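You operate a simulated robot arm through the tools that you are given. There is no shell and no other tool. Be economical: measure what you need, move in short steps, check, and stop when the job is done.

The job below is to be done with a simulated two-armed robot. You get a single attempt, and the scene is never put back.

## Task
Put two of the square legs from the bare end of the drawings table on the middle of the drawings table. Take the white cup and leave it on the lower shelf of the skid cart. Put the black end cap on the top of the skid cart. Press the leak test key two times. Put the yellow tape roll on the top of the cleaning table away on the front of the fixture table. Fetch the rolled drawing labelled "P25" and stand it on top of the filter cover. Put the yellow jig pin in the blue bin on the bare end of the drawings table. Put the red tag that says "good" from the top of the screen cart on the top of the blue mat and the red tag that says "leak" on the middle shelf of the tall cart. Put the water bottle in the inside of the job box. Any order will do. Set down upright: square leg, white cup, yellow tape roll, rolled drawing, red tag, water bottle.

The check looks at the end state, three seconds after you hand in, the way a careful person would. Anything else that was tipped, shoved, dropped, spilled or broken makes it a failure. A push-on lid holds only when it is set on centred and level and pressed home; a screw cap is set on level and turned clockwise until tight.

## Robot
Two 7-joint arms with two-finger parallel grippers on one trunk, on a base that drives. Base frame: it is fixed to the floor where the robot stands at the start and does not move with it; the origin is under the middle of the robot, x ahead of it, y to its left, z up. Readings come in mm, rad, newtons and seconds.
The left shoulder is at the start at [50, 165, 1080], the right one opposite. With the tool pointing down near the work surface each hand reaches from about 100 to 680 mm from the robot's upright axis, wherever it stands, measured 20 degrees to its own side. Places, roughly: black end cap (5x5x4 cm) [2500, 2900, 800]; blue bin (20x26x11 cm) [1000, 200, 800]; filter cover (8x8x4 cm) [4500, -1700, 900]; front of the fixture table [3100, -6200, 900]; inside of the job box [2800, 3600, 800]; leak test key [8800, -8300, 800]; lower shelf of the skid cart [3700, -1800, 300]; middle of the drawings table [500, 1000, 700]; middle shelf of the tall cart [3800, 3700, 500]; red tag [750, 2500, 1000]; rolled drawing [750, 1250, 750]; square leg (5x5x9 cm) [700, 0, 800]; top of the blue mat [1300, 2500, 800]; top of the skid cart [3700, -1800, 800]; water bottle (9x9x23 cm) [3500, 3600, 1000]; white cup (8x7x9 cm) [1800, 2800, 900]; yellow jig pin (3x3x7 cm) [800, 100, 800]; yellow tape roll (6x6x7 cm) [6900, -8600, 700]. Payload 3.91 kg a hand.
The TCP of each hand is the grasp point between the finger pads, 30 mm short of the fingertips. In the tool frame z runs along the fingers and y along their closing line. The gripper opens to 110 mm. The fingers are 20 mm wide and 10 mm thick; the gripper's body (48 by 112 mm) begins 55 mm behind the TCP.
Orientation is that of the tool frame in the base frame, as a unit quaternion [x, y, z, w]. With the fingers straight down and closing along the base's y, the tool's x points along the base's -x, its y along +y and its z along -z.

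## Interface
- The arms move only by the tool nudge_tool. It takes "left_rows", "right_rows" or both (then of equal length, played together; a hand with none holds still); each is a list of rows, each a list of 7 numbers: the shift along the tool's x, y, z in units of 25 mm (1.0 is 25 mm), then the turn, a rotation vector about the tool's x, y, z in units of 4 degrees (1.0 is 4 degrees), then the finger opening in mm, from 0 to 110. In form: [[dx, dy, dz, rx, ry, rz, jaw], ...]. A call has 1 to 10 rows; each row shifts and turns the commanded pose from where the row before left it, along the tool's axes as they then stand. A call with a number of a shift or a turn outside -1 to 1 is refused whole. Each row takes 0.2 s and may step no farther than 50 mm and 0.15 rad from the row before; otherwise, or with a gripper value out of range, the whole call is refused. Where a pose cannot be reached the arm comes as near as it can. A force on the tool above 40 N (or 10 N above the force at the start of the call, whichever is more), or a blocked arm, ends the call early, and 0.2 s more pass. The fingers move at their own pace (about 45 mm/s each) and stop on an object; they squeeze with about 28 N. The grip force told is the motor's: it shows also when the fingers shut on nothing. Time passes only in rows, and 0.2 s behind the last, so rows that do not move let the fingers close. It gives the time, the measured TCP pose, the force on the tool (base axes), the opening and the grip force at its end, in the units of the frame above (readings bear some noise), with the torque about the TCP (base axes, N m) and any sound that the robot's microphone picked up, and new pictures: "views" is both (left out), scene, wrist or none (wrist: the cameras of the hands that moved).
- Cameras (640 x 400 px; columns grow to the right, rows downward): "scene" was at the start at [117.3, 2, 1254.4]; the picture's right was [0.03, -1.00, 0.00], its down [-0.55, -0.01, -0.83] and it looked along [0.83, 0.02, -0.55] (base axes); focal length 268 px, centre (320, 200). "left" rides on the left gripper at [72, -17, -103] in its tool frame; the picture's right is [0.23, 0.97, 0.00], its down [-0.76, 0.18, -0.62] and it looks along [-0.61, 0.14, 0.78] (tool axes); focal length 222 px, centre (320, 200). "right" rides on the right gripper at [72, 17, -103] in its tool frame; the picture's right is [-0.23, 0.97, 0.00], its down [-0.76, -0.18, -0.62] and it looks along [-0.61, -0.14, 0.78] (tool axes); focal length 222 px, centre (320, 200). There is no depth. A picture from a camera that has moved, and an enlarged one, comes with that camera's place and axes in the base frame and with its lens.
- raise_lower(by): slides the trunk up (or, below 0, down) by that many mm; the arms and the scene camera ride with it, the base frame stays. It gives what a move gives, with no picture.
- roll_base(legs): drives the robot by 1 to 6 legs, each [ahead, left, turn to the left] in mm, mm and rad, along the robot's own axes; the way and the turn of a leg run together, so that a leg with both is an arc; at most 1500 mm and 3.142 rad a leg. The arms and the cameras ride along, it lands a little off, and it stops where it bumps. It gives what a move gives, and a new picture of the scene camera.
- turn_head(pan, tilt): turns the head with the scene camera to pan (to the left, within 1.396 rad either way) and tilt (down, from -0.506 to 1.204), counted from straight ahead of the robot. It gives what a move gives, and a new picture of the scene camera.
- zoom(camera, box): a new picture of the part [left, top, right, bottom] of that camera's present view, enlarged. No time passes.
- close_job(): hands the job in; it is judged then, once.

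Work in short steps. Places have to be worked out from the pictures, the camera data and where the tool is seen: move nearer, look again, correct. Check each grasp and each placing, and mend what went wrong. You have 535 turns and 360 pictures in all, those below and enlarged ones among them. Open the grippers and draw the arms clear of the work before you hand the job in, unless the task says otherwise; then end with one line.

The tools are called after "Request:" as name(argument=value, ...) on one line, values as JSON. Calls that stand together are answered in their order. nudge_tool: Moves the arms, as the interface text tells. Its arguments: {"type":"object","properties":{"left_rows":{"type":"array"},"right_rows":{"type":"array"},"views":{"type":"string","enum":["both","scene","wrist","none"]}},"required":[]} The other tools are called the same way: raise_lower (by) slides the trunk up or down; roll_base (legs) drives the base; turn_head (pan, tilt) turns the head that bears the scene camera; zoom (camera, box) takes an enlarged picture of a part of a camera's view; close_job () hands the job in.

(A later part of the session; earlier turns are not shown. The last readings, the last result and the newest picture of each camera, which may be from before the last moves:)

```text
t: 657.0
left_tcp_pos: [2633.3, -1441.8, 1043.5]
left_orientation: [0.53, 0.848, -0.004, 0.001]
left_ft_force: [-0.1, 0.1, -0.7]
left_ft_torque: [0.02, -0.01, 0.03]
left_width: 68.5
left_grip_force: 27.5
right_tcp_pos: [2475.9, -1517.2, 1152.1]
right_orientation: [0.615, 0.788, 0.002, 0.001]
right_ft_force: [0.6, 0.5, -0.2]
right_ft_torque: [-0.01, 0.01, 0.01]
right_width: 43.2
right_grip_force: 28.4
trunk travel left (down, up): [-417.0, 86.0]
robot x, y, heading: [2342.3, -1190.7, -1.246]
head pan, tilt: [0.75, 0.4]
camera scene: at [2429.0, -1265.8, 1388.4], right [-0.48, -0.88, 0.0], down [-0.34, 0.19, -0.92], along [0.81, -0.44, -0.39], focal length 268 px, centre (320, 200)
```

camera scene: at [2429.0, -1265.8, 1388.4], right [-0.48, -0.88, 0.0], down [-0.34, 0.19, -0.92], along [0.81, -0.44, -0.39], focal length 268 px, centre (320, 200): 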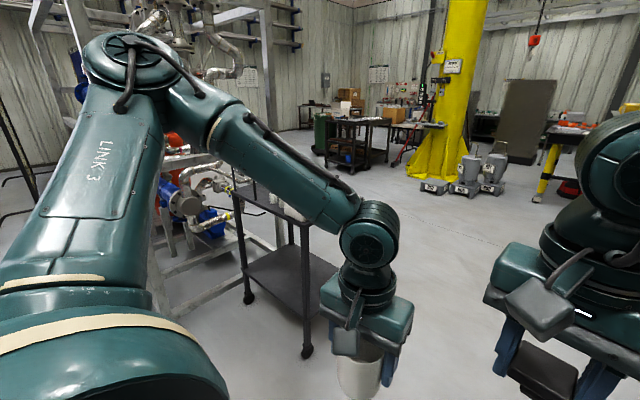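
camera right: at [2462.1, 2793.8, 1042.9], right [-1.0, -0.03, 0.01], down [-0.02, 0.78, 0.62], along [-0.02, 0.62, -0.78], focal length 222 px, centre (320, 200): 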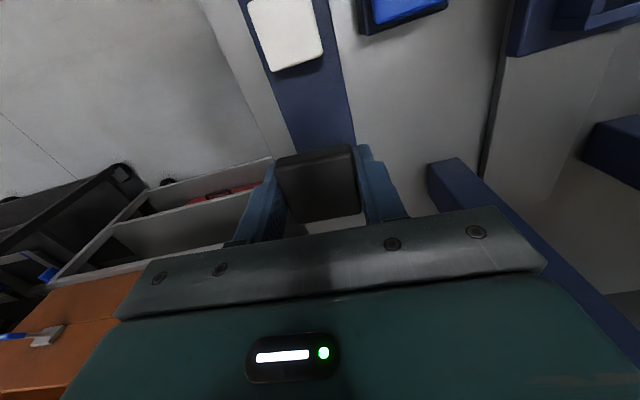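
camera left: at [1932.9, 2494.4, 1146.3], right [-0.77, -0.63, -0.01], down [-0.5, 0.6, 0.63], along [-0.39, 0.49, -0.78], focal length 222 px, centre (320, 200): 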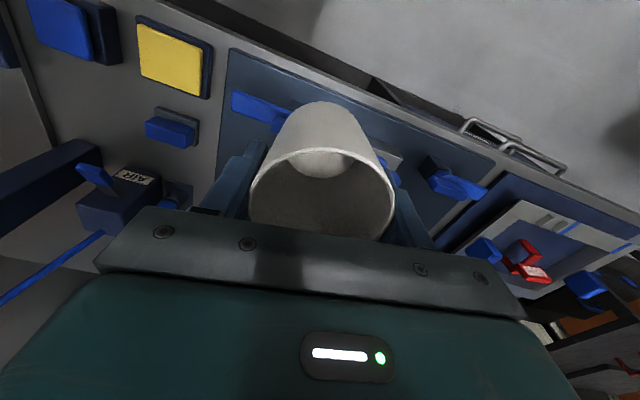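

My arm blocks the view. I drive on to s'≈-3060 and turn left to face the cart's short side.

Request:
roll_base(legs=[[1190, 0, 0], [0, 0, 1.569], [150, 0, 0]])

Request:
turn_head(pan=0.1, tilt=0.5)

```text
t: 667.8
left_tcp_pos: [3103.3, -1983.6, 1044.6]
left_orientation: [-0.221, 0.975, -0.001, 0.003]
left_ft_force: [0.7, 0.4, -1.1]
left_ft_torque: [0.01, -0.01, -0.04]
left_width: 68.1
left_grip_force: 28.4
right_tcp_pos: [3177.0, -2141.1, 1151.5]
right_orientation: [-0.119, 0.993, 0.003, -0.001]
right_ft_force: [0.2, 0.4, -0.1]
right_ft_torque: [-0.02, 0.0, -0.02]
right_width: 43.0
right_grip_force: 27.9
trunk travel left (down, up): [-417.0, 86.0]
robot x, y, heading: [2851.6, -2276.8, 0.314]
head pan, tilt: [0.75, 0.4]
camera scene: at [2924.6, -2186.6, 1388.3], right [0.88, -0.48, 0.0], down [-0.19, -0.34, -0.92], along [0.45, 0.81, -0.39], focal length 268 px, centre (320, 200)
```

scene: 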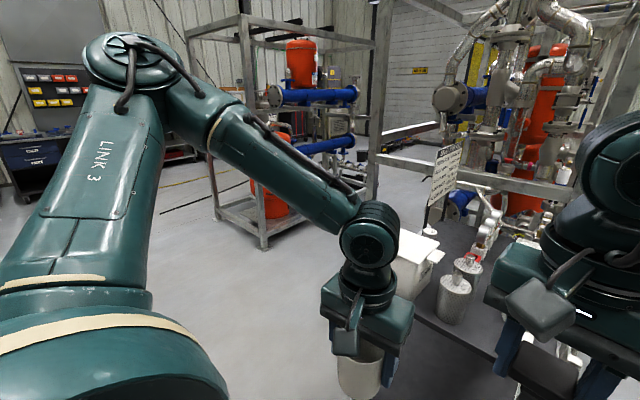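

```text
t: 668.8
left_tcp_pos: [3102.9, -1984.6, 1045.4]
left_orientation: [-0.22, 0.975, -0.002, 0.003]
left_ft_force: [-0.3, -0.7, -0.4]
left_ft_torque: [-0.01, 0.03, -0.02]
left_width: 68.1
left_grip_force: 28.1
right_tcp_pos: [3176.5, -2140.9, 1152.5]
right_orientation: [-0.12, 0.993, 0.004, 0.0]
right_ft_force: [0.4, 0.8, -0.4]
right_ft_torque: [0.03, 0.01, 0.01]
right_width: 43.2
right_grip_force: 28.0
trunk travel left (down, up): [-417.0, 86.0]
robot x, y, heading: [2850.1, -2273.7, 0.31]
head pan, tilt: [0.099, 0.499]
camera scene: at [2962.1, -2231.3, 1379.3], right [0.4, -0.91, 0.0], down [-0.44, -0.19, -0.88], along [0.8, 0.35, -0.48], focal length 268 px, centre (320, 200)
```

scene: 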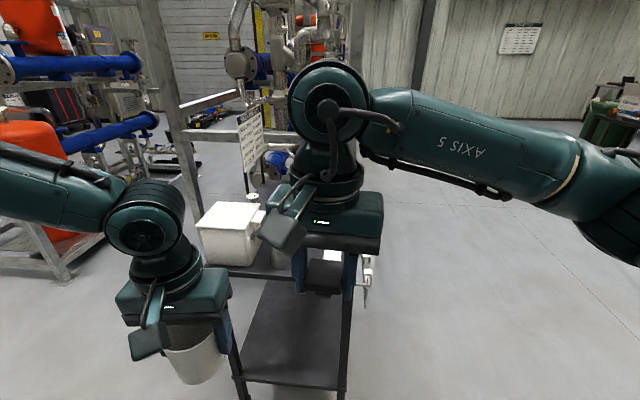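

Cart edge n'≈2640, s' from -2712 to -3097; the lower shelf is empty. Cap first: I move the right hand aside to see the cart top.

Request:
nudge_tool(right_rows=[[0.5, -1, 0, 0, 0, 0, 25], [0.5, -1, 0, 0, 0, 0, 25], [0, -1, 0, 0, 0, 0, 25], [0, -1, 0, 0, 0, 0, 25], [0, -1, 0, 0, 0, 0, 25], [0, -1, 0, 0, 0, 0, 25], [0, -1, 0, 0, 0, 0, 25], [0, -1, 0, 0, 0, 0, 25]], views="none")

Request:
turn_head(pan=0.15, tilt=0.55)

Request:
zoom(camera="scene", box=[180, 150, 480, 400])

```text
t: 670.6
left_tcp_pos: [3101.9, -1985.7, 1045.1]
left_orientation: [-0.22, 0.975, -0.001, 0.003]
left_ft_force: [0.1, -0.7, -0.5]
left_ft_torque: [0.05, 0.01, 0.0]
left_width: 68.1
left_grip_force: 27.9
right_tcp_pos: [3200.5, -2343.3, 1151.8]
right_orientation: [-0.12, 0.993, 0.005, 0.0]
right_ft_force: [0.1, -0.1, -0.7]
right_ft_torque: [0.03, 0.03, 0.01]
right_width: 43.1
right_grip_force: 27.9
trunk travel left (down, up): [-417.0, 86.0]
robot x, y, heading: [2850.8, -2275.7, 0.315]
head pan, tilt: [0.099, 0.499]
```

```text
t: 671.3
left_tcp_pos: [3101.6, -1985.3, 1045.2]
left_orientation: [-0.219, 0.976, 0.0, 0.004]
left_ft_force: [-1.0, 0.2, -0.5]
left_ft_torque: [-0.01, 0.03, -0.01]
left_width: 67.9
left_grip_force: 27.8
right_tcp_pos: [3199.8, -2341.4, 1150.2]
right_orientation: [-0.119, 0.993, 0.003, -0.001]
right_ft_force: [-0.3, -0.3, -0.6]
right_ft_torque: [0.02, 0.0, 0.0]
right_width: 43.1
right_grip_force: 28.0
trunk travel left (down, up): [-417.0, 86.0]
robot x, y, heading: [2853.4, -2280.8, 0.317]
head pan, tilt: [0.15, 0.55]
camera scene: at [2959.2, -2227.7, 1374.7], right [0.45, -0.89, 0.0], down [-0.47, -0.23, -0.85], along [0.76, 0.38, -0.52], focal length 268 px, centre (320, 200)
```

scene: 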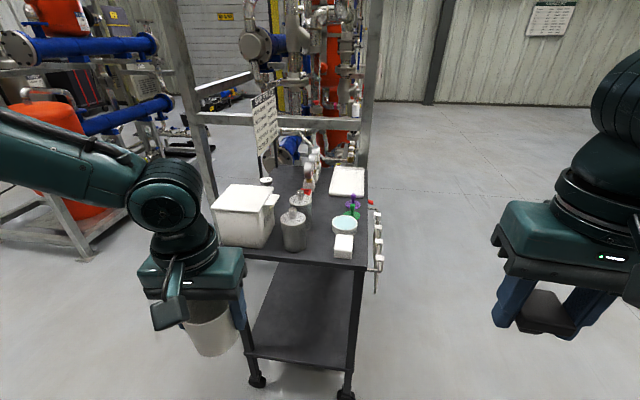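

```text
1.60 times, centred on (330, 275) of scene
camera zoom: at [2959.2, -2227.7, 1374.7], right [0.45, -0.89, 0.0], down [-0.47, -0.23, -0.85], along [0.76, 0.38, -0.52], focal length 429 px, centre (304, 80)
```

zoom: 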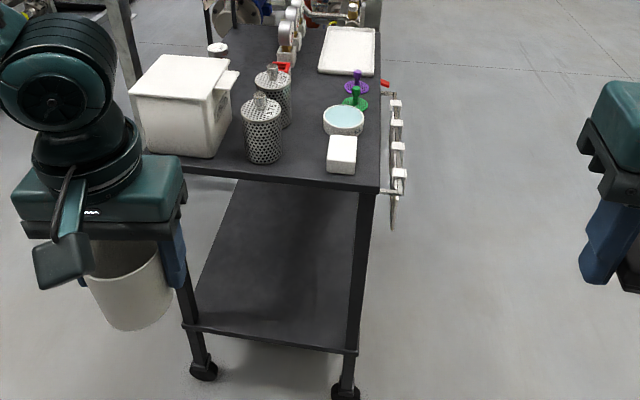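

The free slot on top is front-middle, between the strainer (tall) and the small white block, ~88 mm wide. To keep the wide gripper body clear of the strainer I try yawing the right hand 90°.

Request:
nudge_tool(right_rows=[[0, 0, 0, 0, 0, -1, 25], [0, 0, 0, 0, 0, -1, 25], [0, 0, 0, 0, 0, -1, 25], [0, 0, 0, 0, 0, -1, 25], [0, 0, 0, 0, 0, -1, 25], [0, 0, 0, 0, 0, -1, 25], [0, 0, 0, 0, 0, -1, 25], [0, 0, 0, 0, 0, -1, 25], [0, 0, 0, 0, 0, -1, 25], [0, 0, 0, 0, 0, -1, 25]], views="none")

Request:
nudge_tool(right_rows=[[0, 0, 0, 0, 0, -1, 25], [0, 0, 0, 0, 0, -1, 25], [0, 0, 0, 0, 0, -1, 25], [0, 0, 0, 0, 0, -1, 25], [0, 0, 0, 0, 0, -1, 25], [0, 0, 0, 0, 0, -1, 25], [0, 0, 0, 0, 0, -1, 25], [0, 0, 0, 0, 0, -1, 25], [0, 0, 0, 0, 0, -1, 25], [0, 0, 0, 0, 0, -1, 25]], views="wrist")

```text
t: 673.5
left_tcp_pos: [3103.3, -1984.9, 1044.4]
left_orientation: [-0.221, 0.975, -0.002, 0.003]
left_ft_force: [-0.3, 0.5, -0.9]
left_ft_torque: [-0.01, 0.04, 0.02]
left_width: 68.0
left_grip_force: 27.5
right_tcp_pos: [3199.8, -2343.9, 1151.2]
right_orientation: [-0.453, 0.892, 0.003, 0.001]
right_ft_force: [0.5, -0.5, -0.3]
right_ft_torque: [-0.01, -0.01, 0.02]
right_width: 42.8
right_grip_force: 27.7
trunk travel left (down, up): [-417.0, 86.0]
robot x, y, heading: [2849.4, -2279.6, 0.313]
head pan, tilt: [0.15, 0.55]
```

```text
t: 675.7
left_tcp_pos: [3102.4, -1984.9, 1044.2]
left_orientation: [-0.221, 0.975, -0.002, 0.003]
left_ft_force: [0.1, -0.5, -0.7]
left_ft_torque: [0.02, -0.02, -0.02]
left_width: 67.9
left_grip_force: 28.1
right_tcp_pos: [3200.6, -2343.0, 1150.3]
right_orientation: [0.73, -0.683, -0.003, -0.002]
right_ft_force: [-0.1, 0.0, -0.4]
right_ft_torque: [0.01, 0.0, 0.02]
right_width: 43.2
right_grip_force: 27.8
trunk travel left (down, up): [-417.0, 86.0]
robot x, y, heading: [2853.2, -2275.3, 0.314]
head pan, tilt: [0.15, 0.55]
camera right: at [3187.4, -2415.5, 1253.7], right [-0.99, 0.16, 0.0], down [0.13, 0.77, 0.63], along [0.1, 0.62, -0.78], focal length 222 px, centre (320, 200)
```

right: 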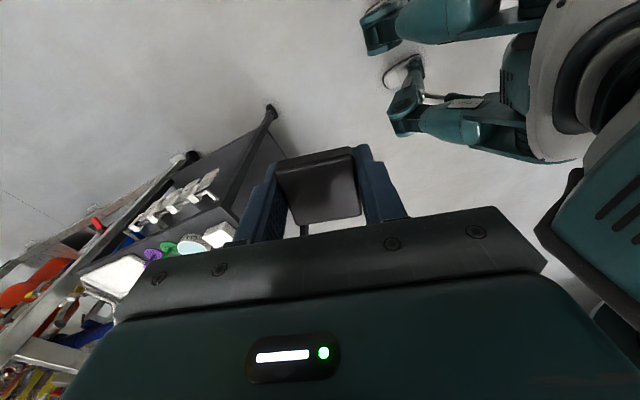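

Yaw works. I turn the last 14°, drive 260 mm closer and bring the cap over the slot at ≈(3492,-1947).

Request:
roll_base(legs=[[260, 0, 0]])

Request:
nudge_tool(right_rows=[[0, 0, 0, 0, 0, -0.9, 25], [0, 0, 0, 0, 0, -0.9, 25], [0, 0, 0, 0, 0, -0.9, 25], [0, 0, 0, 0, 0, -0.8, 25]], views="none")

```text
t: 677.5
left_tcp_pos: [3349.2, -1903.4, 1044.3]
left_orientation: [-0.221, 0.975, 0.0, 0.003]
left_ft_force: [-1.0, -0.3, -0.5]
left_ft_torque: [0.0, -0.04, 0.0]
left_width: 68.0
left_grip_force: 28.0
right_tcp_pos: [3446.8, -2261.6, 1151.1]
right_orientation: [0.73, -0.684, -0.003, -0.002]
right_ft_force: [-0.5, 0.3, -0.3]
right_ft_torque: [0.02, 0.0, 0.02]
right_width: 43.2
right_grip_force: 27.6
trunk travel left (down, up): [-417.0, 86.0]
robot x, y, heading: [3097.7, -2199.9, 0.314]
head pan, tilt: [0.15, 0.55]
camera scene: at [3206.1, -2146.9, 1374.6], right [0.45, -0.89, 0.0], down [-0.47, -0.24, -0.85], along [0.76, 0.38, -0.52], focal length 268 px, centre (320, 200)
```

scene: 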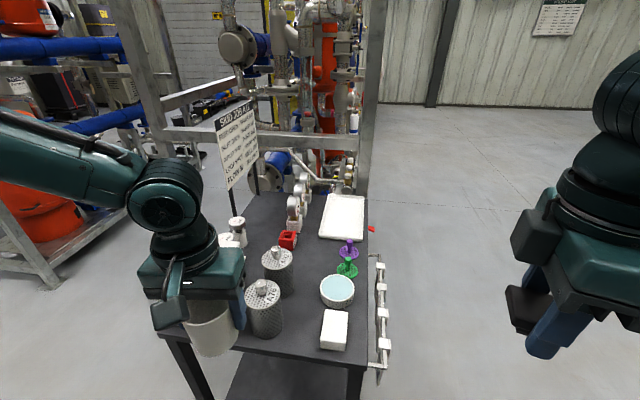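

```text
t: 678.5
left_tcp_pos: [3348.6, -1903.7, 1044.6]
left_orientation: [-0.222, 0.975, -0.002, 0.003]
left_ft_force: [-0.6, -0.3, -0.2]
left_ft_torque: [0.01, 0.03, -0.02]
left_width: 67.7
left_grip_force: 27.8
right_tcp_pos: [3411.7, -2248.1, 1149.4]
right_orientation: [0.807, -0.59, -0.003, -0.002]
right_ft_force: [-0.3, 0.2, -0.5]
right_ft_torque: [-0.03, -0.04, 0.01]
right_width: 43.0
right_grip_force: 27.2
right hand out of reach, approached as far as the arm can: row 2, 3, 4
trunk travel left (down, up): [-417.0, 86.0]
robot x, y, heading: [3095.9, -2192.9, 0.318]
head pan, tilt: [0.15, 0.55]
```

Slot centre ≈(3518,-1947) on a top at z≈827; I'll set the cap at (3493,-1952). I move the left hand aside and bring the right hand over.

Request:
nudge_tool(left_rows=[[0.5, 1, 0, 0, 0, 0, 50], [0.5, 1, 0, 0, 0, 0, 50], [0.5, 1, 0, 0, 0, 0, 50], [0.5, 1, 0, 0, 0, 0, 50], [0, 0, 0, 0, 0, 0, 50], [0, 0, 0, 0, 0, 0, 50], [0, 0, 0, 0, 0, 0, 50], [0, 0, 0, 0, 0, 0, 50], [0, 0, 0, 0, 0, 0, 50], [0, 0, 0, 0, 0, 0, 50]], right_rows=[[-0.9, -0.6, 0, 0, 0, 0, 25], [-0.9, -0.6, 0, 0, 0, 0, 25], [-0.9, -0.6, 0, 0, 0, 0, 25], [-0.9, -0.6, 0, 0, 0, 0, 25], [-0.9, -0.6, 0, 0, 0, 0, 25], [-0.9, -0.6, 0, 0, 0, 0, 25], [-0.9, -0.6, 0, 0, 0, 0, 25], [-0.9, -0.6, 0, 0, 0, 0, 25], [-0.9, -0.6, 0, 0, 0, 0, 25], [-0.9, -0.6, 0, 0, 0, 0, 25]], views="both")

```text
t: 680.7
left_tcp_pos: [3260.3, -1836.2, 1043.5]
left_orientation: [-0.222, 0.975, -0.002, 0.003]
left_ft_force: [0.7, -0.3, -0.5]
left_ft_torque: [0.01, -0.01, -0.01]
left_width: 67.8
left_grip_force: 27.8
right_tcp_pos: [3416.3, -2056.4, 1170.1]
right_orientation: [0.807, -0.591, -0.003, -0.002]
right_ft_force: [-0.7, -0.2, -0.6]
right_ft_torque: [-0.03, -0.02, -0.01]
right_width: 43.3
right_grip_force: 27.8
right hand out of reach, approached as far as the arm can: row 3, 4, 5, 6, 7, 8, 9, 10
trunk travel left (down, up): [-417.0, 86.0]
robot x, y, heading: [3099.2, -2195.8, 0.319]
head pan, tilt: [0.15, 0.55]
camera scene: at [3205.5, -2147.0, 1374.7], right [0.45, -0.89, 0.0], down [-0.47, -0.23, -0.85], along [0.76, 0.38, -0.52], focal length 268 px, centre (320, 200)
camera right: at [3420.8, -2129.3, 1272.6], right [-1.0, -0.08, 0.0], down [-0.06, 0.77, 0.63], along [-0.05, 0.63, -0.78], focal length 222 px, centre (320, 200)
camera left: at [3202.0, -1882.1, 1145.3], right [-0.63, 0.78, -0.01], down [0.61, 0.49, 0.63], along [0.49, 0.39, -0.78], focal length 222 px, centre (320, 200)
```

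scene: 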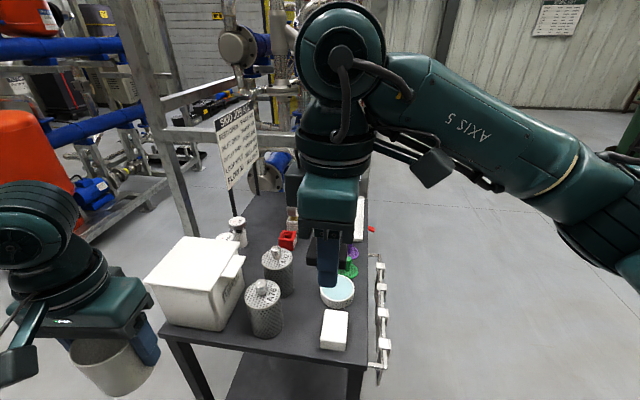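
right: 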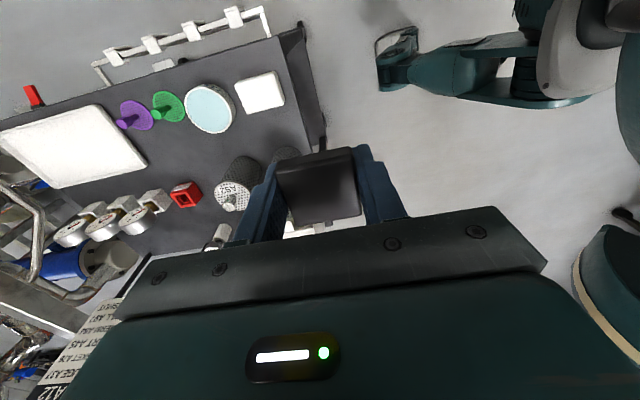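
left: 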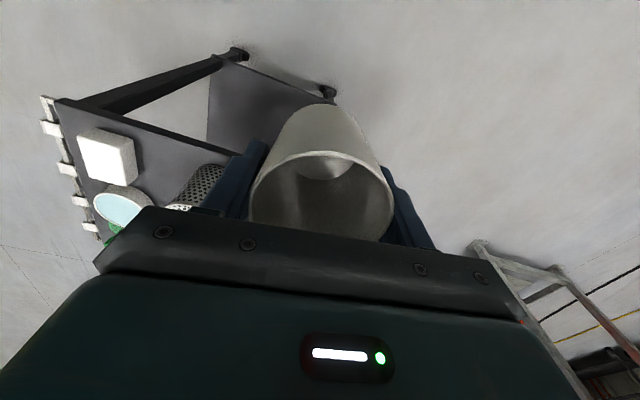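

The right hand is at its limit in this posture, so I tuck the left hand 60 mm more and shift the base 100 mm forward and 75 mm left instead.

Request:
nudge_tool(left_rows=[[0.8, 0, 0, 0, 0, 0, 50], [0.8, 0, 0, 0, 0, 0, 50], [0.8, 0, 0, 0, 0, 0, 50]], views="none")

Request:
roll_base(legs=[[0, 75, 0], [102, 0, 0]])

Request:
nudge_tool(right_rows=[[0, 0, 1, 0, 0, 0, 25], [0, 0, 1, 0, 0, 0, 25], [0, 0, 1, 0, 0, 0, 25], [0, 0, 1, 0, 0, 0, 25], [0, 0, 1, 0, 0, 0, 25], [0, 0, 1, 0, 0, 0, 25]], views="both")

```text
t: 681.5
left_tcp_pos: [3260.9, -1834.4, 1043.8]
left_orientation: [-0.222, 0.975, -0.002, 0.003]
left_ft_force: [-0.2, -0.4, -0.3]
left_ft_torque: [0.03, -0.03, -0.01]
left_width: 67.9
left_grip_force: 27.5
left hand out of reach, approached as far as the arm can: row 1, 2, 3
right_tcp_pos: [3416.4, -2056.0, 1170.1]
right_orientation: [0.807, -0.59, -0.003, -0.003]
right_ft_force: [0.8, 0.7, -0.7]
right_ft_torque: [0.01, 0.01, -0.02]
right_width: 43.1
right_grip_force: 28.1
trunk travel left (down, up): [-417.0, 86.0]
robot x, y, heading: [3100.6, -2193.6, 0.316]
head pan, tilt: [0.15, 0.55]
```

```text
t: 683.8
left_tcp_pos: [3331.6, -1734.2, 1044.0]
left_orientation: [-0.222, 0.975, -0.002, 0.003]
left_ft_force: [0.7, 0.0, 0.0]
left_ft_torque: [-0.01, -0.04, 0.02]
left_width: 68.0
left_grip_force: 28.3
right_tcp_pos: [3488.7, -1954.4, 1170.1]
right_orientation: [0.807, -0.591, -0.003, -0.004]
right_ft_force: [-0.6, -0.8, -1.2]
right_ft_torque: [0.01, -0.01, -0.01]
right_width: 43.3
right_grip_force: 28.2
trunk travel left (down, up): [-417.0, 86.0]
robot x, y, heading: [3172.9, -2095.6, 0.315]
head pan, tilt: [0.15, 0.55]
stopped in leg 2: the robot was blocked; the commanded pose is now the measured one
camera scene: at [3276.9, -2045.1, 1374.8], right [0.45, -0.89, 0.0], down [-0.47, -0.23, -0.85], along [0.76, 0.38, -0.52], focal length 268 px, centre (320, 200)
```

scene: 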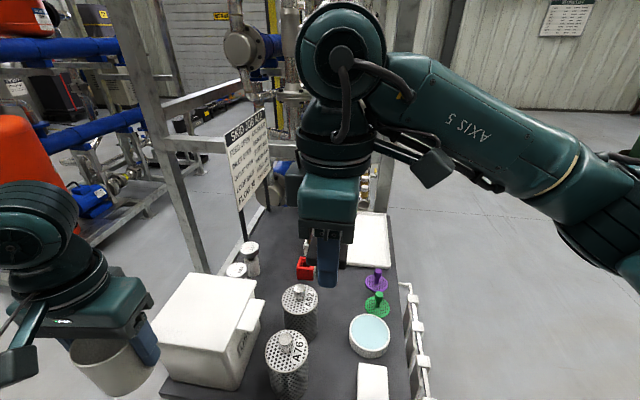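

```text
t: 685.2
left_tcp_pos: [3333.4, -1732.3, 1043.1]
left_orientation: [-0.221, 0.975, -0.002, 0.004]
left_ft_force: [-0.4, 0.3, -0.5]
left_ft_torque: [0.04, -0.01, 0.0]
left_width: 67.8
left_grip_force: 27.6
right_tcp_pos: [3490.2, -1960.3, 1038.3]
right_orientation: [0.804, -0.595, -0.003, -0.002]
right_ft_force: [-0.5, 0.2, -0.6]
right_ft_torque: [-0.02, 0.02, 0.02]
right_width: 42.8
right_grip_force: 28.0
right hand out of reach, approached as far as the arm can: row 5, 6
trunk travel left (down, up): [-417.0, 86.0]
robot x, y, heading: [3172.0, -2088.2, 0.311]
head pan, tilt: [0.15, 0.55]
camera scene: at [3277.8, -2044.5, 1374.7], right [0.45, -0.89, 0.0], down [-0.47, -0.24, -0.85], along [0.76, 0.38, -0.52], focal length 268 px, centre (320, 200)
camera right: at [3493.3, -2034.6, 1141.4], right [-1.0, -0.07, 0.0], down [-0.05, 0.78, 0.63], along [-0.04, 0.63, -0.78], focal length 222 px, centre (320, 200)
```

scene: 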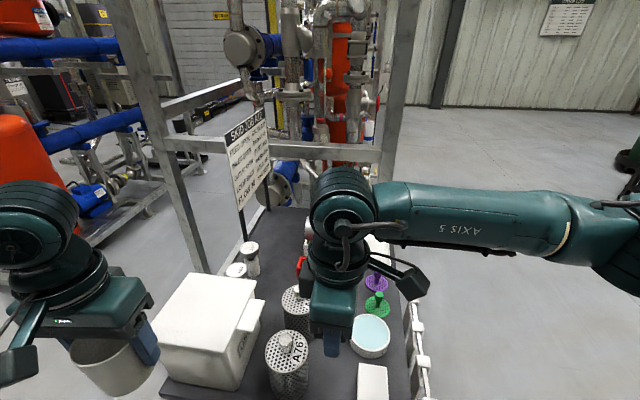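
right: 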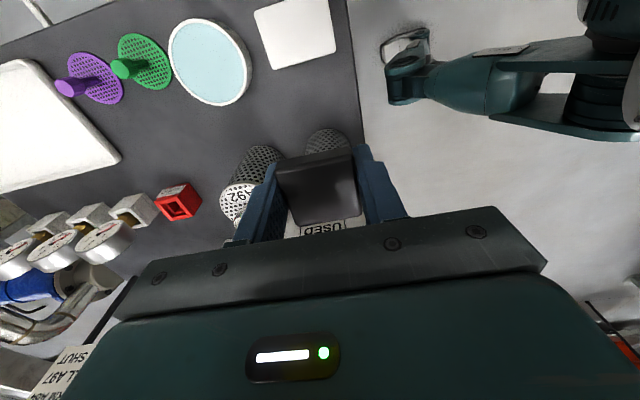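

The base touched something low on the cart; I back off 25 mm, raise the left hand 100 mm, and will descend using the trunk.

Request:
roll_base(legs=[[-25, 0, 0]])

Request:
nudge_tool(left_rows=[[0, 0, -1, 0, 0, 0, 50], [0, 0, -1, 0, 0, 0, 50], [0, 0, -1, 0, 0, 0, 50], [0, 0, -1, 0, 0, 0, 50]], right_rows=[[0, -0.25, 0, 0, 0, 0, 25], [0, -0.25, 0, 0, 0, 0, 25], [0, -0.25, 0, 0, 0, 0, 25], [0, -0.25, 0, 0, 0, 0, 25]], views="none")

Request:
raise_lower(by=-90)

Request:
nudge_tool(right_rows=[[0, 0, 0, 0, 0, 0, 25]], views="both")

```text
t: 686.0
left_tcp_pos: [3307.6, -1741.1, 1043.8]
left_orientation: [-0.22, 0.975, -0.002, 0.004]
left_ft_force: [-0.9, -0.4, -0.9]
left_ft_torque: [0.02, -0.02, -0.01]
left_width: 68.0
left_grip_force: 28.0
right_tcp_pos: [3465.9, -1967.7, 1040.2]
right_orientation: [0.803, -0.596, -0.004, -0.003]
right_ft_force: [-0.2, -0.2, -1.8]
right_ft_torque: [0.01, -0.03, -0.02]
right_width: 43.0
right_grip_force: 27.7
trunk travel left (down, up): [-417.0, 86.0]
robot x, y, heading: [3145.6, -2099.0, 0.318]
head pan, tilt: [0.15, 0.55]
camera scene: at [3253.1, -2052.9, 1374.8], right [0.45, -0.89, 0.0], down [-0.47, -0.23, -0.85], along [0.76, 0.38, -0.52], focal length 268 px, centre (320, 200)
```

scene: 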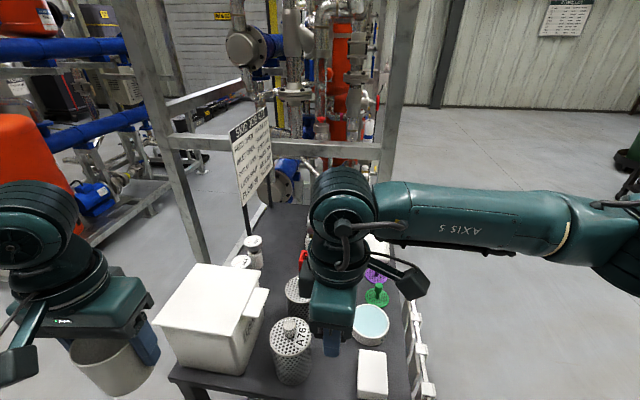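

```text
t: 687.0
left_tcp_pos: [3308.3, -1742.0, 1144.4]
left_orientation: [-0.222, 0.975, -0.001, 0.003]
left_ft_force: [-0.7, 0.0, -1.6]
left_ft_torque: [-0.01, -0.01, 0.01]
left_width: 67.7
left_grip_force: 28.0
right_tcp_pos: [3465.6, -1968.6, 1039.1]
right_orientation: [0.804, -0.595, -0.004, -0.003]
right_ft_force: [0.1, -0.6, -0.5]
right_ft_torque: [-0.03, -0.04, -0.03]
right_width: 43.0
right_grip_force: 28.0
right hand out of reach, approached as far as the arm can: row 1, 2, 3, 4
trunk travel left (down, up): [-417.0, 86.0]
robot x, y, heading: [3147.4, -2099.1, 0.32]
head pan, tilt: [0.15, 0.55]
```

```text
t: 688.2
left_tcp_pos: [3307.8, -1741.4, 1053.8]
left_orientation: [-0.222, 0.975, 0.0, 0.003]
left_ft_force: [-0.7, 0.5, -1.2]
left_ft_torque: [0.02, -0.01, -0.02]
left_width: 67.7
left_grip_force: 27.9
right_tcp_pos: [3465.2, -1968.7, 948.9]
right_orientation: [0.804, -0.594, -0.003, -0.003]
right_ft_force: [0.1, 0.1, -0.2]
right_ft_torque: [0.01, -0.04, -0.01]
right_width: 43.3
right_grip_force: 27.6
trunk travel left (down, up): [-327.0, 176.0]
robot x, y, heading: [3148.0, -2099.5, 0.309]
head pan, tilt: [0.15, 0.55]
```

```text
t: 688.6
left_tcp_pos: [3308.0, -1740.2, 1053.6]
left_orientation: [-0.222, 0.975, -0.003, 0.003]
left_ft_force: [0.5, 0.5, -0.7]
left_ft_torque: [-0.03, -0.02, 0.03]
left_width: 68.0
left_grip_force: 27.7
right_tcp_pos: [3465.3, -1968.4, 949.1]
right_orientation: [0.804, -0.595, -0.004, -0.003]
right_ft_force: [-0.1, -0.3, 0.0]
right_ft_torque: [0.04, -0.01, -0.01]
right_width: 43.1
right_grip_force: 27.9
trunk travel left (down, up): [-327.0, 176.0]
robot x, y, heading: [3146.9, -2105.5, 0.313]
head pan, tilt: [0.15, 0.55]
camera scene: at [3254.3, -2052.5, 1284.7], right [0.45, -0.89, 0.0], down [-0.47, -0.24, -0.85], along [0.76, 0.38, -0.52], focal length 268 px, centre (320, 200)
camera right: at [3469.8, -2042.5, 1051.7], right [-1.0, -0.07, 0.0], down [-0.05, 0.78, 0.63], along [-0.04, 0.63, -0.78], focal length 222 px, centre (320, 200)
```

scene: 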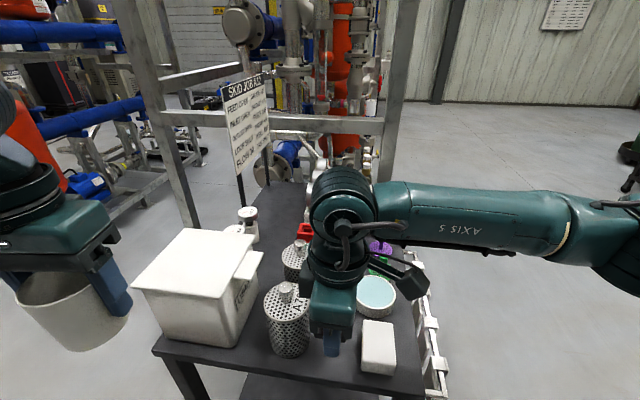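
right: 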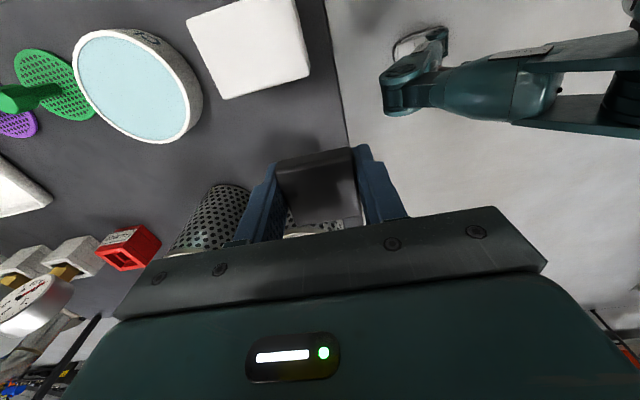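

Laterally centred; but only 25 mm from the cart edge. I creep the base 18 mm forward.

Request:
roll_base(legs=[[18, 0, 0]])

Request:
raise_lower(by=-50)

Request:
nudge_tool(right_rows=[[0, 0, 0, 0, 0, 0, 25]], views="both")

```text
t: 689.4
left_tcp_pos: [3327.7, -1735.0, 1054.1]
left_orientation: [-0.222, 0.975, -0.002, 0.002]
left_ft_force: [0.1, -0.2, -0.3]
left_ft_torque: [0.0, 0.01, -0.02]
left_width: 67.8
left_grip_force: 27.6
right_tcp_pos: [3482.5, -1963.1, 948.9]
right_orientation: [0.804, -0.594, -0.003, -0.003]
right_ft_force: [-0.8, -0.2, -0.6]
right_ft_torque: [-0.06, 0.02, 0.03]
right_width: 43.0
right_grip_force: 28.1
trunk travel left (down, up): [-327.0, 176.0]
robot x, y, heading: [3163.0, -2095.1, 0.319]
head pan, tilt: [0.15, 0.55]
camera scene: at [3272.2, -2046.7, 1284.6], right [0.45, -0.89, 0.0], down [-0.47, -0.24, -0.85], along [0.76, 0.38, -0.52], focal length 268 px, centre (320, 200)
```

scene: 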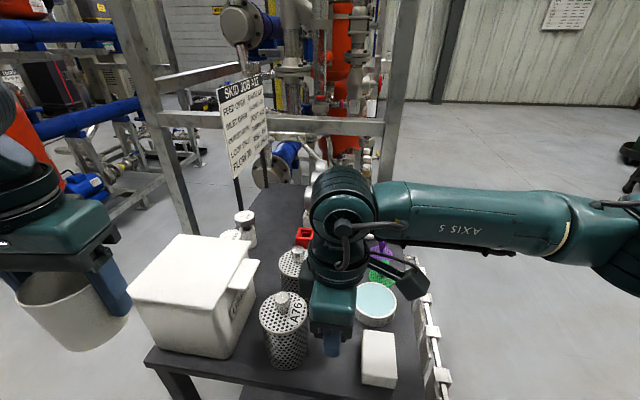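

```text
t: 690.3
left_tcp_pos: [3326.2, -1734.5, 1004.1]
left_orientation: [-0.223, 0.975, -0.001, 0.003]
left_ft_force: [0.0, 0.3, -1.1]
left_ft_torque: [0.02, -0.02, 0.0]
left_width: 67.8
left_grip_force: 27.9
right_tcp_pos: [3482.9, -1961.4, 899.7]
right_orientation: [0.803, -0.595, -0.003, -0.003]
right_ft_force: [-0.8, -0.5, -0.2]
right_ft_torque: [-0.01, -0.02, 0.05]
right_width: 43.1
right_grip_force: 27.9
trunk travel left (down, up): [-277.0, 226.0]
robot x, y, heading: [3162.3, -2092.8, 0.316]
head pan, tilt: [0.15, 0.55]
```

```text
t: 690.7
left_tcp_pos: [3325.9, -1735.0, 1004.5]
left_orientation: [-0.222, 0.975, -0.002, 0.004]
left_ft_force: [0.2, -0.4, -0.4]
left_ft_torque: [0.01, -0.01, 0.01]
left_width: 68.1
left_grip_force: 28.5
right_tcp_pos: [3483.6, -1962.7, 899.5]
right_orientation: [0.804, -0.594, -0.003, -0.003]
right_ft_force: [0.1, -1.1, -0.6]
right_ft_torque: [0.02, -0.05, 0.0]
right_width: 42.8
right_grip_force: 28.5
trunk travel left (down, up): [-277.0, 226.0]
robot x, y, heading: [3167.1, -2096.2, 0.312]
head pan, tilt: [0.15, 0.55]
camera scene: at [3271.5, -2046.9, 1234.7], right [0.45, -0.89, 0.0], down [-0.47, -0.24, -0.85], along [0.76, 0.38, -0.52], focal length 268 px, centre (320, 200)
camera right: at [3486.9, -2036.9, 1001.7], right [-1.0, -0.07, 0.0], down [-0.05, 0.78, 0.63], along [-0.04, 0.63, -0.78], focal length 222 px, centre (320, 200)
```

scene: 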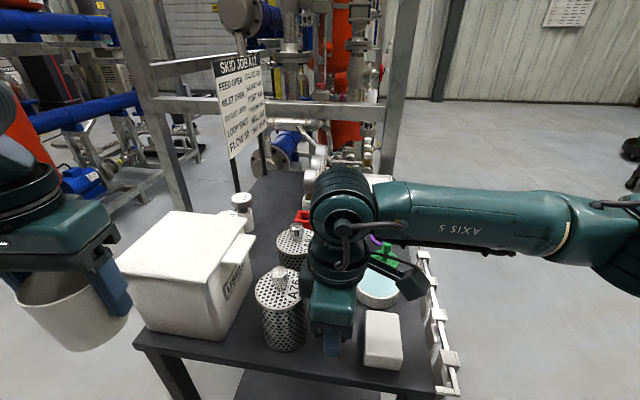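
right: 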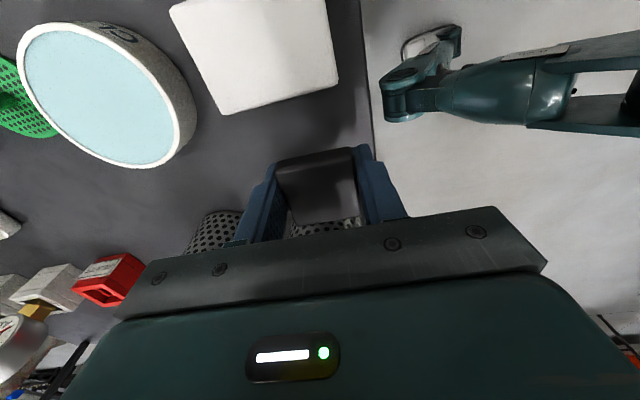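

43 mm inside the edge and centred between block and strainer. I lower with the trunk until contact.

Request:
raise_lower(by=-22)

Request:
raise_lower(by=-5)

Request:
raise_lower(by=-4)

Request:
raise_lower(by=-4)

```text
t: 691.4
left_tcp_pos: [3324.9, -1735.9, 982.8]
left_orientation: [-0.221, 0.975, -0.001, 0.004]
left_ft_force: [0.2, 1.2, -0.3]
left_ft_torque: [-0.01, 0.02, 0.0]
left_width: 67.8
left_grip_force: 27.6
right_tcp_pos: [3483.1, -1961.1, 880.1]
right_orientation: [0.804, -0.595, -0.004, -0.005]
right_ft_force: [1.5, -0.9, 21.8]
right_ft_torque: [1.07, 0.17, -0.07]
right_width: 43.3
right_grip_force: 28.1
trunk travel left (down, up): [-255.0, 248.0]
robot x, y, heading: [3167.9, -2096.9, 0.316]
head pan, tilt: [0.15, 0.55]
```

```text
t: 691.8
left_tcp_pos: [3325.3, -1735.7, 979.1]
left_orientation: [-0.221, 0.975, -0.001, 0.002]
left_ft_force: [0.2, 0.0, 1.1]
left_ft_torque: [-0.03, -0.02, -0.02]
left_width: 67.3
left_grip_force: 27.8
right_tcp_pos: [3482.7, -1961.3, 878.7]
right_orientation: [0.803, -0.595, -0.005, -0.011]
right_ft_force: [-0.9, -1.5, 11.1]
right_ft_torque: [0.59, 0.04, 0.05]
right_width: 43.0
right_grip_force: 27.9
trunk travel left (down, up): [-252.0, 251.0]
robot x, y, heading: [3171.2, -2094.7, 0.322]
head pan, tilt: [0.15, 0.55]
stopped: the force on the tool passed its limit at 44 N (the readings are from after the stop); the commanded pose is now the measured one
```

```text
t: 692.4
left_tcp_pos: [3325.0, -1735.3, 976.6]
left_orientation: [-0.222, 0.975, 0.0, 0.003]
left_ft_force: [0.3, -0.3, 0.1]
left_ft_torque: [0.04, -0.01, 0.02]
left_width: 67.7
left_grip_force: 28.1
right_tcp_pos: [3483.8, -1961.1, 879.0]
right_orientation: [0.802, -0.597, -0.007, -0.013]
right_ft_force: [1.2, -3.6, 38.8]
right_ft_torque: [1.89, 0.41, -0.06]
right_width: 43.0
right_grip_force: 27.9
trunk travel left (down, up): [-248.0, 255.0]
robot x, y, heading: [3163.5, -2100.4, 0.321]
head pan, tilt: [0.15, 0.55]
```

```text
t: 692.7
left_tcp_pos: [3326.0, -1735.5, 972.6]
left_orientation: [-0.221, 0.975, -0.001, 0.003]
left_ft_force: [0.6, -1.2, 0.4]
left_ft_torque: [0.0, 0.03, 0.03]
left_width: 67.4
left_grip_force: 28.0
right_tcp_pos: [3483.7, -1959.1, 878.2]
right_orientation: [0.803, -0.596, -0.009, -0.017]
right_ft_force: [-1.8, -2.4, 13.7]
right_ft_torque: [0.72, 0.02, 0.11]
right_width: 43.3
right_grip_force: 27.6
trunk travel left (down, up): [-247.0, 256.0]
robot x, y, heading: [3163.6, -2096.7, 0.315]
head pan, tilt: [0.15, 0.55]
stopped: the force on the tool passed its limit at 52 N (the readings are from after the stop); the commanded pose is now the measured one
```

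The contact is ~49 mm to the strainer side – the gripper body is touching the strainer's top, not the cap touching the deck. I raise 40 mm at once and look.

Request:
raise_lower(by=50)

Request:
nudge_tool(right_rows=[[0, 0, 0, 0, 0, 0, 25]], views="both")

Request:
zoom(camera="scene", box=[240, 230, 440, 400])

```text
t: 693.6
left_tcp_pos: [3326.1, -1735.5, 1023.0]
left_orientation: [-0.222, 0.975, -0.002, 0.003]
left_ft_force: [0.5, -0.1, 0.3]
left_ft_torque: [0.02, 0.03, 0.02]
left_width: 67.6
left_grip_force: 27.9
right_tcp_pos: [3484.7, -1959.0, 927.1]
right_orientation: [0.802, -0.597, -0.008, -0.014]
right_ft_force: [-0.8, -0.6, -1.1]
right_ft_torque: [0.0, 0.0, -0.01]
right_width: 43.2
right_grip_force: 28.1
trunk travel left (down, up): [-297.0, 206.0]
robot x, y, heading: [3160.4, -2092.6, 0.32]
head pan, tilt: [0.15, 0.55]
```

```text
t: 694.0
left_tcp_pos: [3326.2, -1736.6, 1024.9]
left_orientation: [-0.221, 0.975, -0.002, 0.003]
left_ft_force: [-0.4, -0.1, -0.4]
left_ft_torque: [-0.02, -0.01, 0.0]
left_width: 67.8
left_grip_force: 27.9
right_tcp_pos: [3485.0, -1959.1, 927.2]
right_orientation: [0.803, -0.596, -0.007, -0.014]
right_ft_force: [-0.9, -0.7, -0.4]
right_ft_torque: [-0.01, -0.02, 0.0]
right_width: 43.3
right_grip_force: 28.8
trunk travel left (down, up): [-297.0, 206.0]
robot x, y, heading: [3163.8, -2096.6, 0.317]
head pan, tilt: [0.15, 0.55]
camera scene: at [3271.6, -2047.0, 1254.6], right [0.45, -0.89, 0.0], down [-0.47, -0.23, -0.85], along [0.76, 0.38, -0.52], focal length 268 px, centre (320, 200)
camera right: at [3488.0, -2035.8, 1028.1], right [-1.0, -0.06, -0.01], down [-0.05, 0.76, 0.65], along [-0.04, 0.65, -0.76], focal length 222 px, centre (320, 200)
```

scene: 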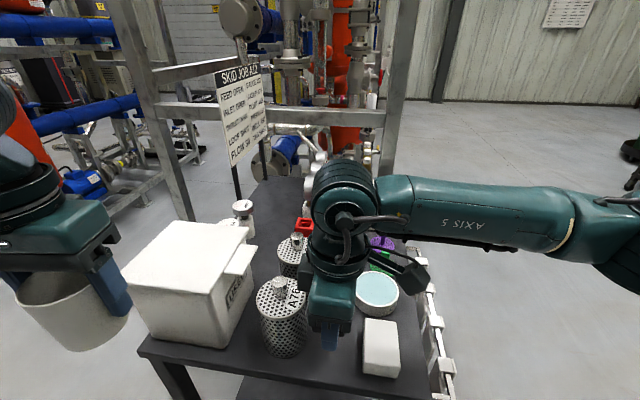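
right: 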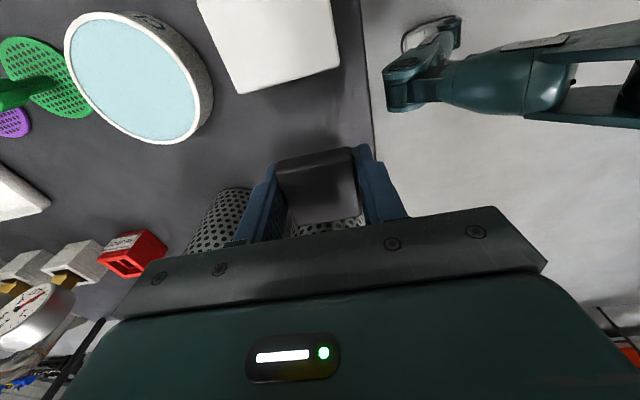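

```text
2.35 times, centred on (340, 315) of scene
camera zoom: at [3271.6, -2047.0, 1254.6], right [0.45, -0.89, 0.0], down [-0.47, -0.23, -0.85], along [0.76, 0.38, -0.52], focal length 631 px, centre (273, -71)
```

zoom: 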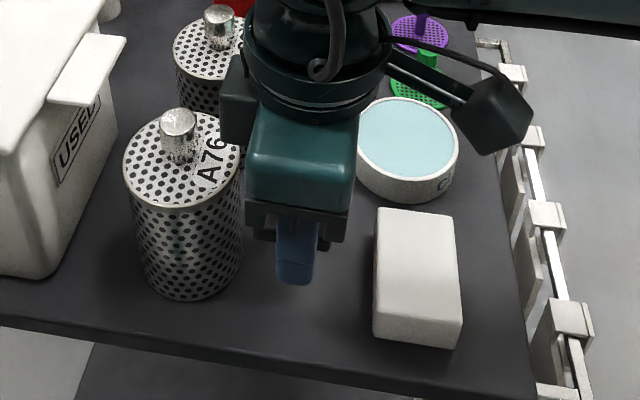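

The gripper has a side protrusion toward the strainer. I shift 21 mm to the right (toward the low white block), level the hand, and check.

Request:
nudge_tool(right_rows=[[0.42, 0, 0, -0.2, 0.4, 0, 25], [0.42, 0, 0, 0, 0, 0, 25], [0, 0, 0, 0, 0, 0, 25]], views="wrist")

Request:
zoom(camera="scene", box=[240, 230, 440, 400])

```text
t: 694.8
left_tcp_pos: [3326.3, -1735.2, 1023.0]
left_orientation: [-0.222, 0.975, -0.002, 0.002]
left_ft_force: [0.4, -0.2, -1.2]
left_ft_torque: [-0.01, -0.02, -0.04]
left_width: 68.0
left_grip_force: 28.2
right_tcp_pos: [3484.9, -1959.8, 926.9]
right_orientation: [0.802, -0.597, -0.008, -0.014]
right_ft_force: [-0.5, 0.1, 0.1]
right_ft_torque: [0.04, 0.02, -0.01]
right_width: 43.2
right_grip_force: 28.5
right hand out of reach, approached as far as the arm can: row 1, 2
trunk travel left (down, up): [-297.0, 206.0]
robot x, y, heading: [3164.8, -2095.7, 0.314]
head pan, tilt: [0.15, 0.55]
camera right: at [3488.0, -2035.8, 1028.1], right [-1.0, -0.06, -0.01], down [-0.05, 0.76, 0.65], along [-0.04, 0.65, -0.76], focal length 222 px, centre (320, 200)
```

right: 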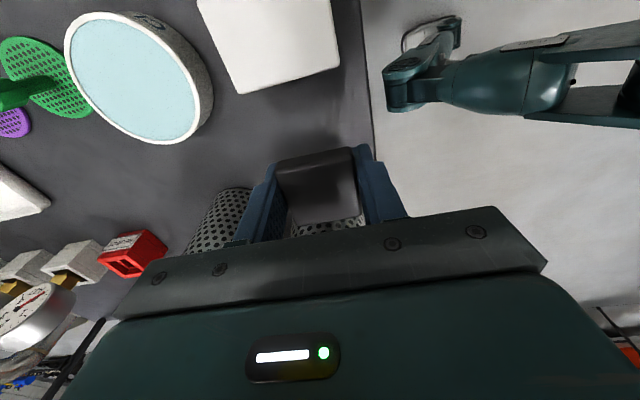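

```text
2.35 times, centred on (340, 315) of scene
camera zoom: at [3271.6, -2047.0, 1254.7], right [0.45, -0.89, 0.0], down [-0.47, -0.23, -0.85], along [0.76, 0.38, -0.52], focal length 631 px, centre (273, -71)
```

zoom: 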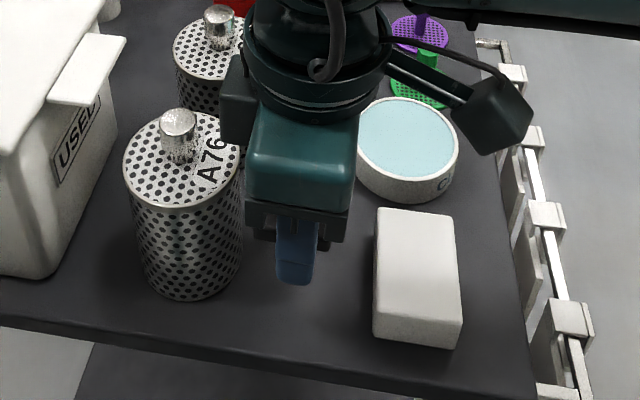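

The arm sits at a joint limit. I strafe the base 20 mm right instead, and try relieving the limit with a small yaw back plus levelling.

Request:
roll_base(legs=[[0, -20, 0]])

Request:
nudge_tool(right_rows=[[0, 0, 0, 0, 0, 0.8, 25], [0, 0, 0, -0.2, 0.4, 0.8, 25], [0, 0, 0, 0, 0, 0, 25]], views="none")

Request:
zoom(camera="scene", box=[240, 230, 440, 400])

```text
t: 695.7
left_tcp_pos: [3332.4, -1754.3, 1023.6]
left_orientation: [-0.221, 0.975, -0.001, 0.003]
left_ft_force: [-0.4, -0.4, 0.5]
left_ft_torque: [0.02, -0.01, -0.01]
left_width: 67.8
left_grip_force: 27.9
right_tcp_pos: [3491.0, -1978.8, 927.6]
right_orientation: [0.802, -0.596, -0.008, -0.015]
right_ft_force: [0.5, 0.8, -0.8]
right_ft_torque: [-0.01, -0.03, -0.03]
right_width: 43.2
right_grip_force: 27.3
trunk travel left (down, up): [-297.0, 206.0]
robot x, y, heading: [3169.4, -2115.4, 0.315]
head pan, tilt: [0.15, 0.55]
camera scene: at [3277.9, -2066.3, 1254.7], right [0.45, -0.89, 0.0], down [-0.47, -0.23, -0.85], along [0.76, 0.38, -0.52], focal length 268 px, centre (320, 200)
```

scene: 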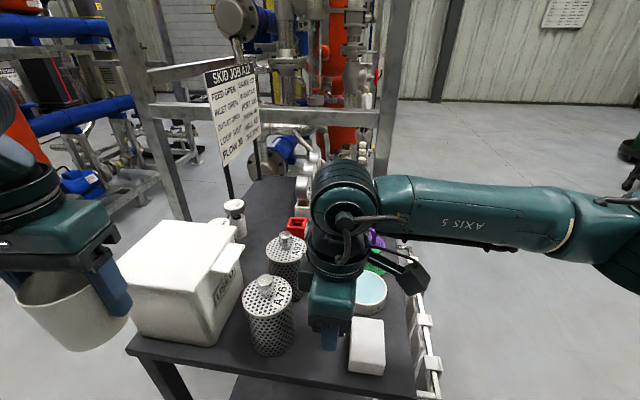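

```text
t: 696.5
left_tcp_pos: [3332.8, -1754.0, 1023.0]
left_orientation: [-0.221, 0.975, -0.003, 0.003]
left_ft_force: [-0.4, 0.6, -0.4]
left_ft_torque: [-0.01, 0.01, 0.01]
left_width: 67.7
left_grip_force: 27.7
right_tcp_pos: [3491.6, -1977.4, 927.0]
right_orientation: [0.768, -0.641, -0.002, 0.001]
right_ft_force: [-0.7, 0.1, -0.1]
right_ft_torque: [0.0, -0.04, 0.02]
right_width: 43.0
right_grip_force: 27.9
trunk travel left (down, up): [-297.0, 206.0]
robot x, y, heading: [3172.7, -2114.9, 0.318]
head pan, tilt: [0.15, 0.55]
```

```text
2.35 times, centred on (340, 315) of scene
camera zoom: at [3277.8, -2065.9, 1254.7], right [0.45, -0.89, 0.0], down [-0.47, -0.23, -0.85], along [0.76, 0.38, -0.52], focal length 631 px, centre (273, -71)
```

zoom: 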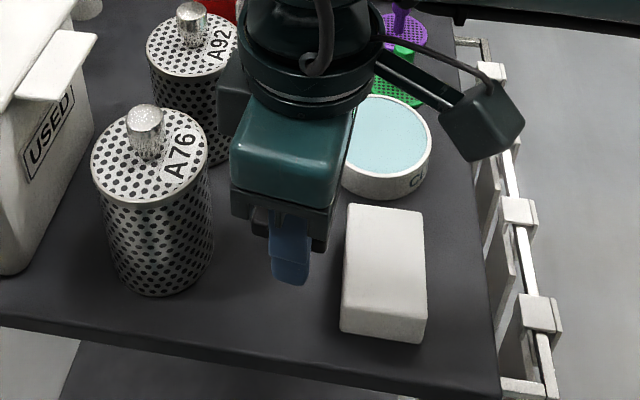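

Now clear of the strainer on the left and 15 mm from the block on the right. I lower carefully, one step at a time.

Request:
raise_lower(by=-46)

Request:
zoom(camera="scene", box=[240, 230, 440, 400])

```text
t: 697.4
left_tcp_pos: [3331.8, -1754.0, 977.6]
left_orientation: [-0.221, 0.975, -0.001, 0.003]
left_ft_force: [0.0, 0.1, 0.4]
left_ft_torque: [-0.01, -0.02, 0.03]
left_width: 67.2
left_grip_force: 28.0
right_tcp_pos: [3491.4, -1978.9, 880.7]
right_orientation: [0.768, -0.64, -0.002, 0.001]
right_ft_force: [0.3, 0.5, 0.4]
right_ft_torque: [0.01, 0.03, -0.05]
right_width: 43.2
right_grip_force: 28.4
trunk travel left (down, up): [-251.0, 252.0]
robot x, y, heading: [3172.8, -2114.0, 0.313]
head pan, tilt: [0.15, 0.55]
```

```text
2.35 times, centred on (340, 315) of scene
camera zoom: at [3277.7, -2066.0, 1208.7], right [0.45, -0.89, 0.0], down [-0.47, -0.23, -0.85], along [0.76, 0.38, -0.52], focal length 631 px, centre (273, -71)
```

zoom: 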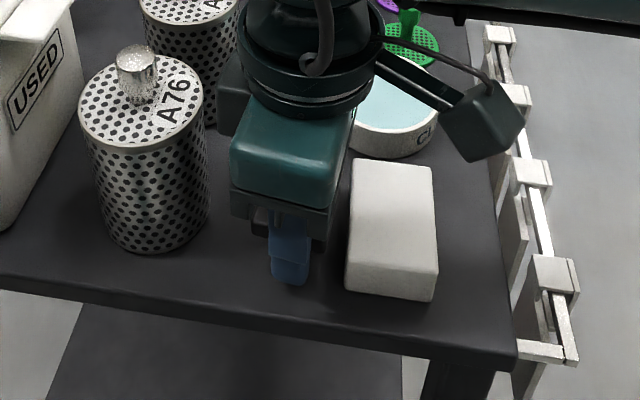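

No contact so far. I continue in small steps.

Request:
raise_lower(by=-8)

Request:
raise_lower(by=-4)

```text
t: 698.0
left_tcp_pos: [3331.6, -1754.0, 969.5]
left_orientation: [-0.222, 0.975, -0.001, 0.004]
left_ft_force: [0.2, -0.7, 0.0]
left_ft_torque: [0.0, 0.02, -0.02]
left_width: 67.7
left_grip_force: 27.8
right_tcp_pos: [3490.5, -1977.7, 874.1]
right_orientation: [0.768, -0.641, -0.003, 0.0]
right_ft_force: [0.3, 0.3, 1.6]
right_ft_torque: [0.02, -0.02, 0.01]
right_width: 43.3
right_grip_force: 28.2
trunk travel left (down, up): [-243.0, 260.0]
robot x, y, heading: [3170.4, -2111.6, 0.316]
head pan, tilt: [0.15, 0.55]
```

```text
t: 698.5
left_tcp_pos: [3331.9, -1754.0, 966.1]
left_orientation: [-0.221, 0.975, -0.002, 0.004]
left_ft_force: [-0.4, -0.4, -0.4]
left_ft_torque: [-0.01, 0.0, 0.02]
left_width: 67.5
left_grip_force: 28.3
right_tcp_pos: [3490.9, -1977.9, 871.7]
right_orientation: [0.768, -0.64, -0.003, -0.002]
right_ft_force: [0.4, -1.4, 22.3]
right_ft_torque: [0.04, -0.02, 0.0]
right_width: 43.4
right_grip_force: 28.0
trunk travel left (down, up): [-239.0, 264.0]
robot x, y, heading: [3167.9, -2114.8, 0.316]
head pan, tilt: [0.15, 0.55]
```

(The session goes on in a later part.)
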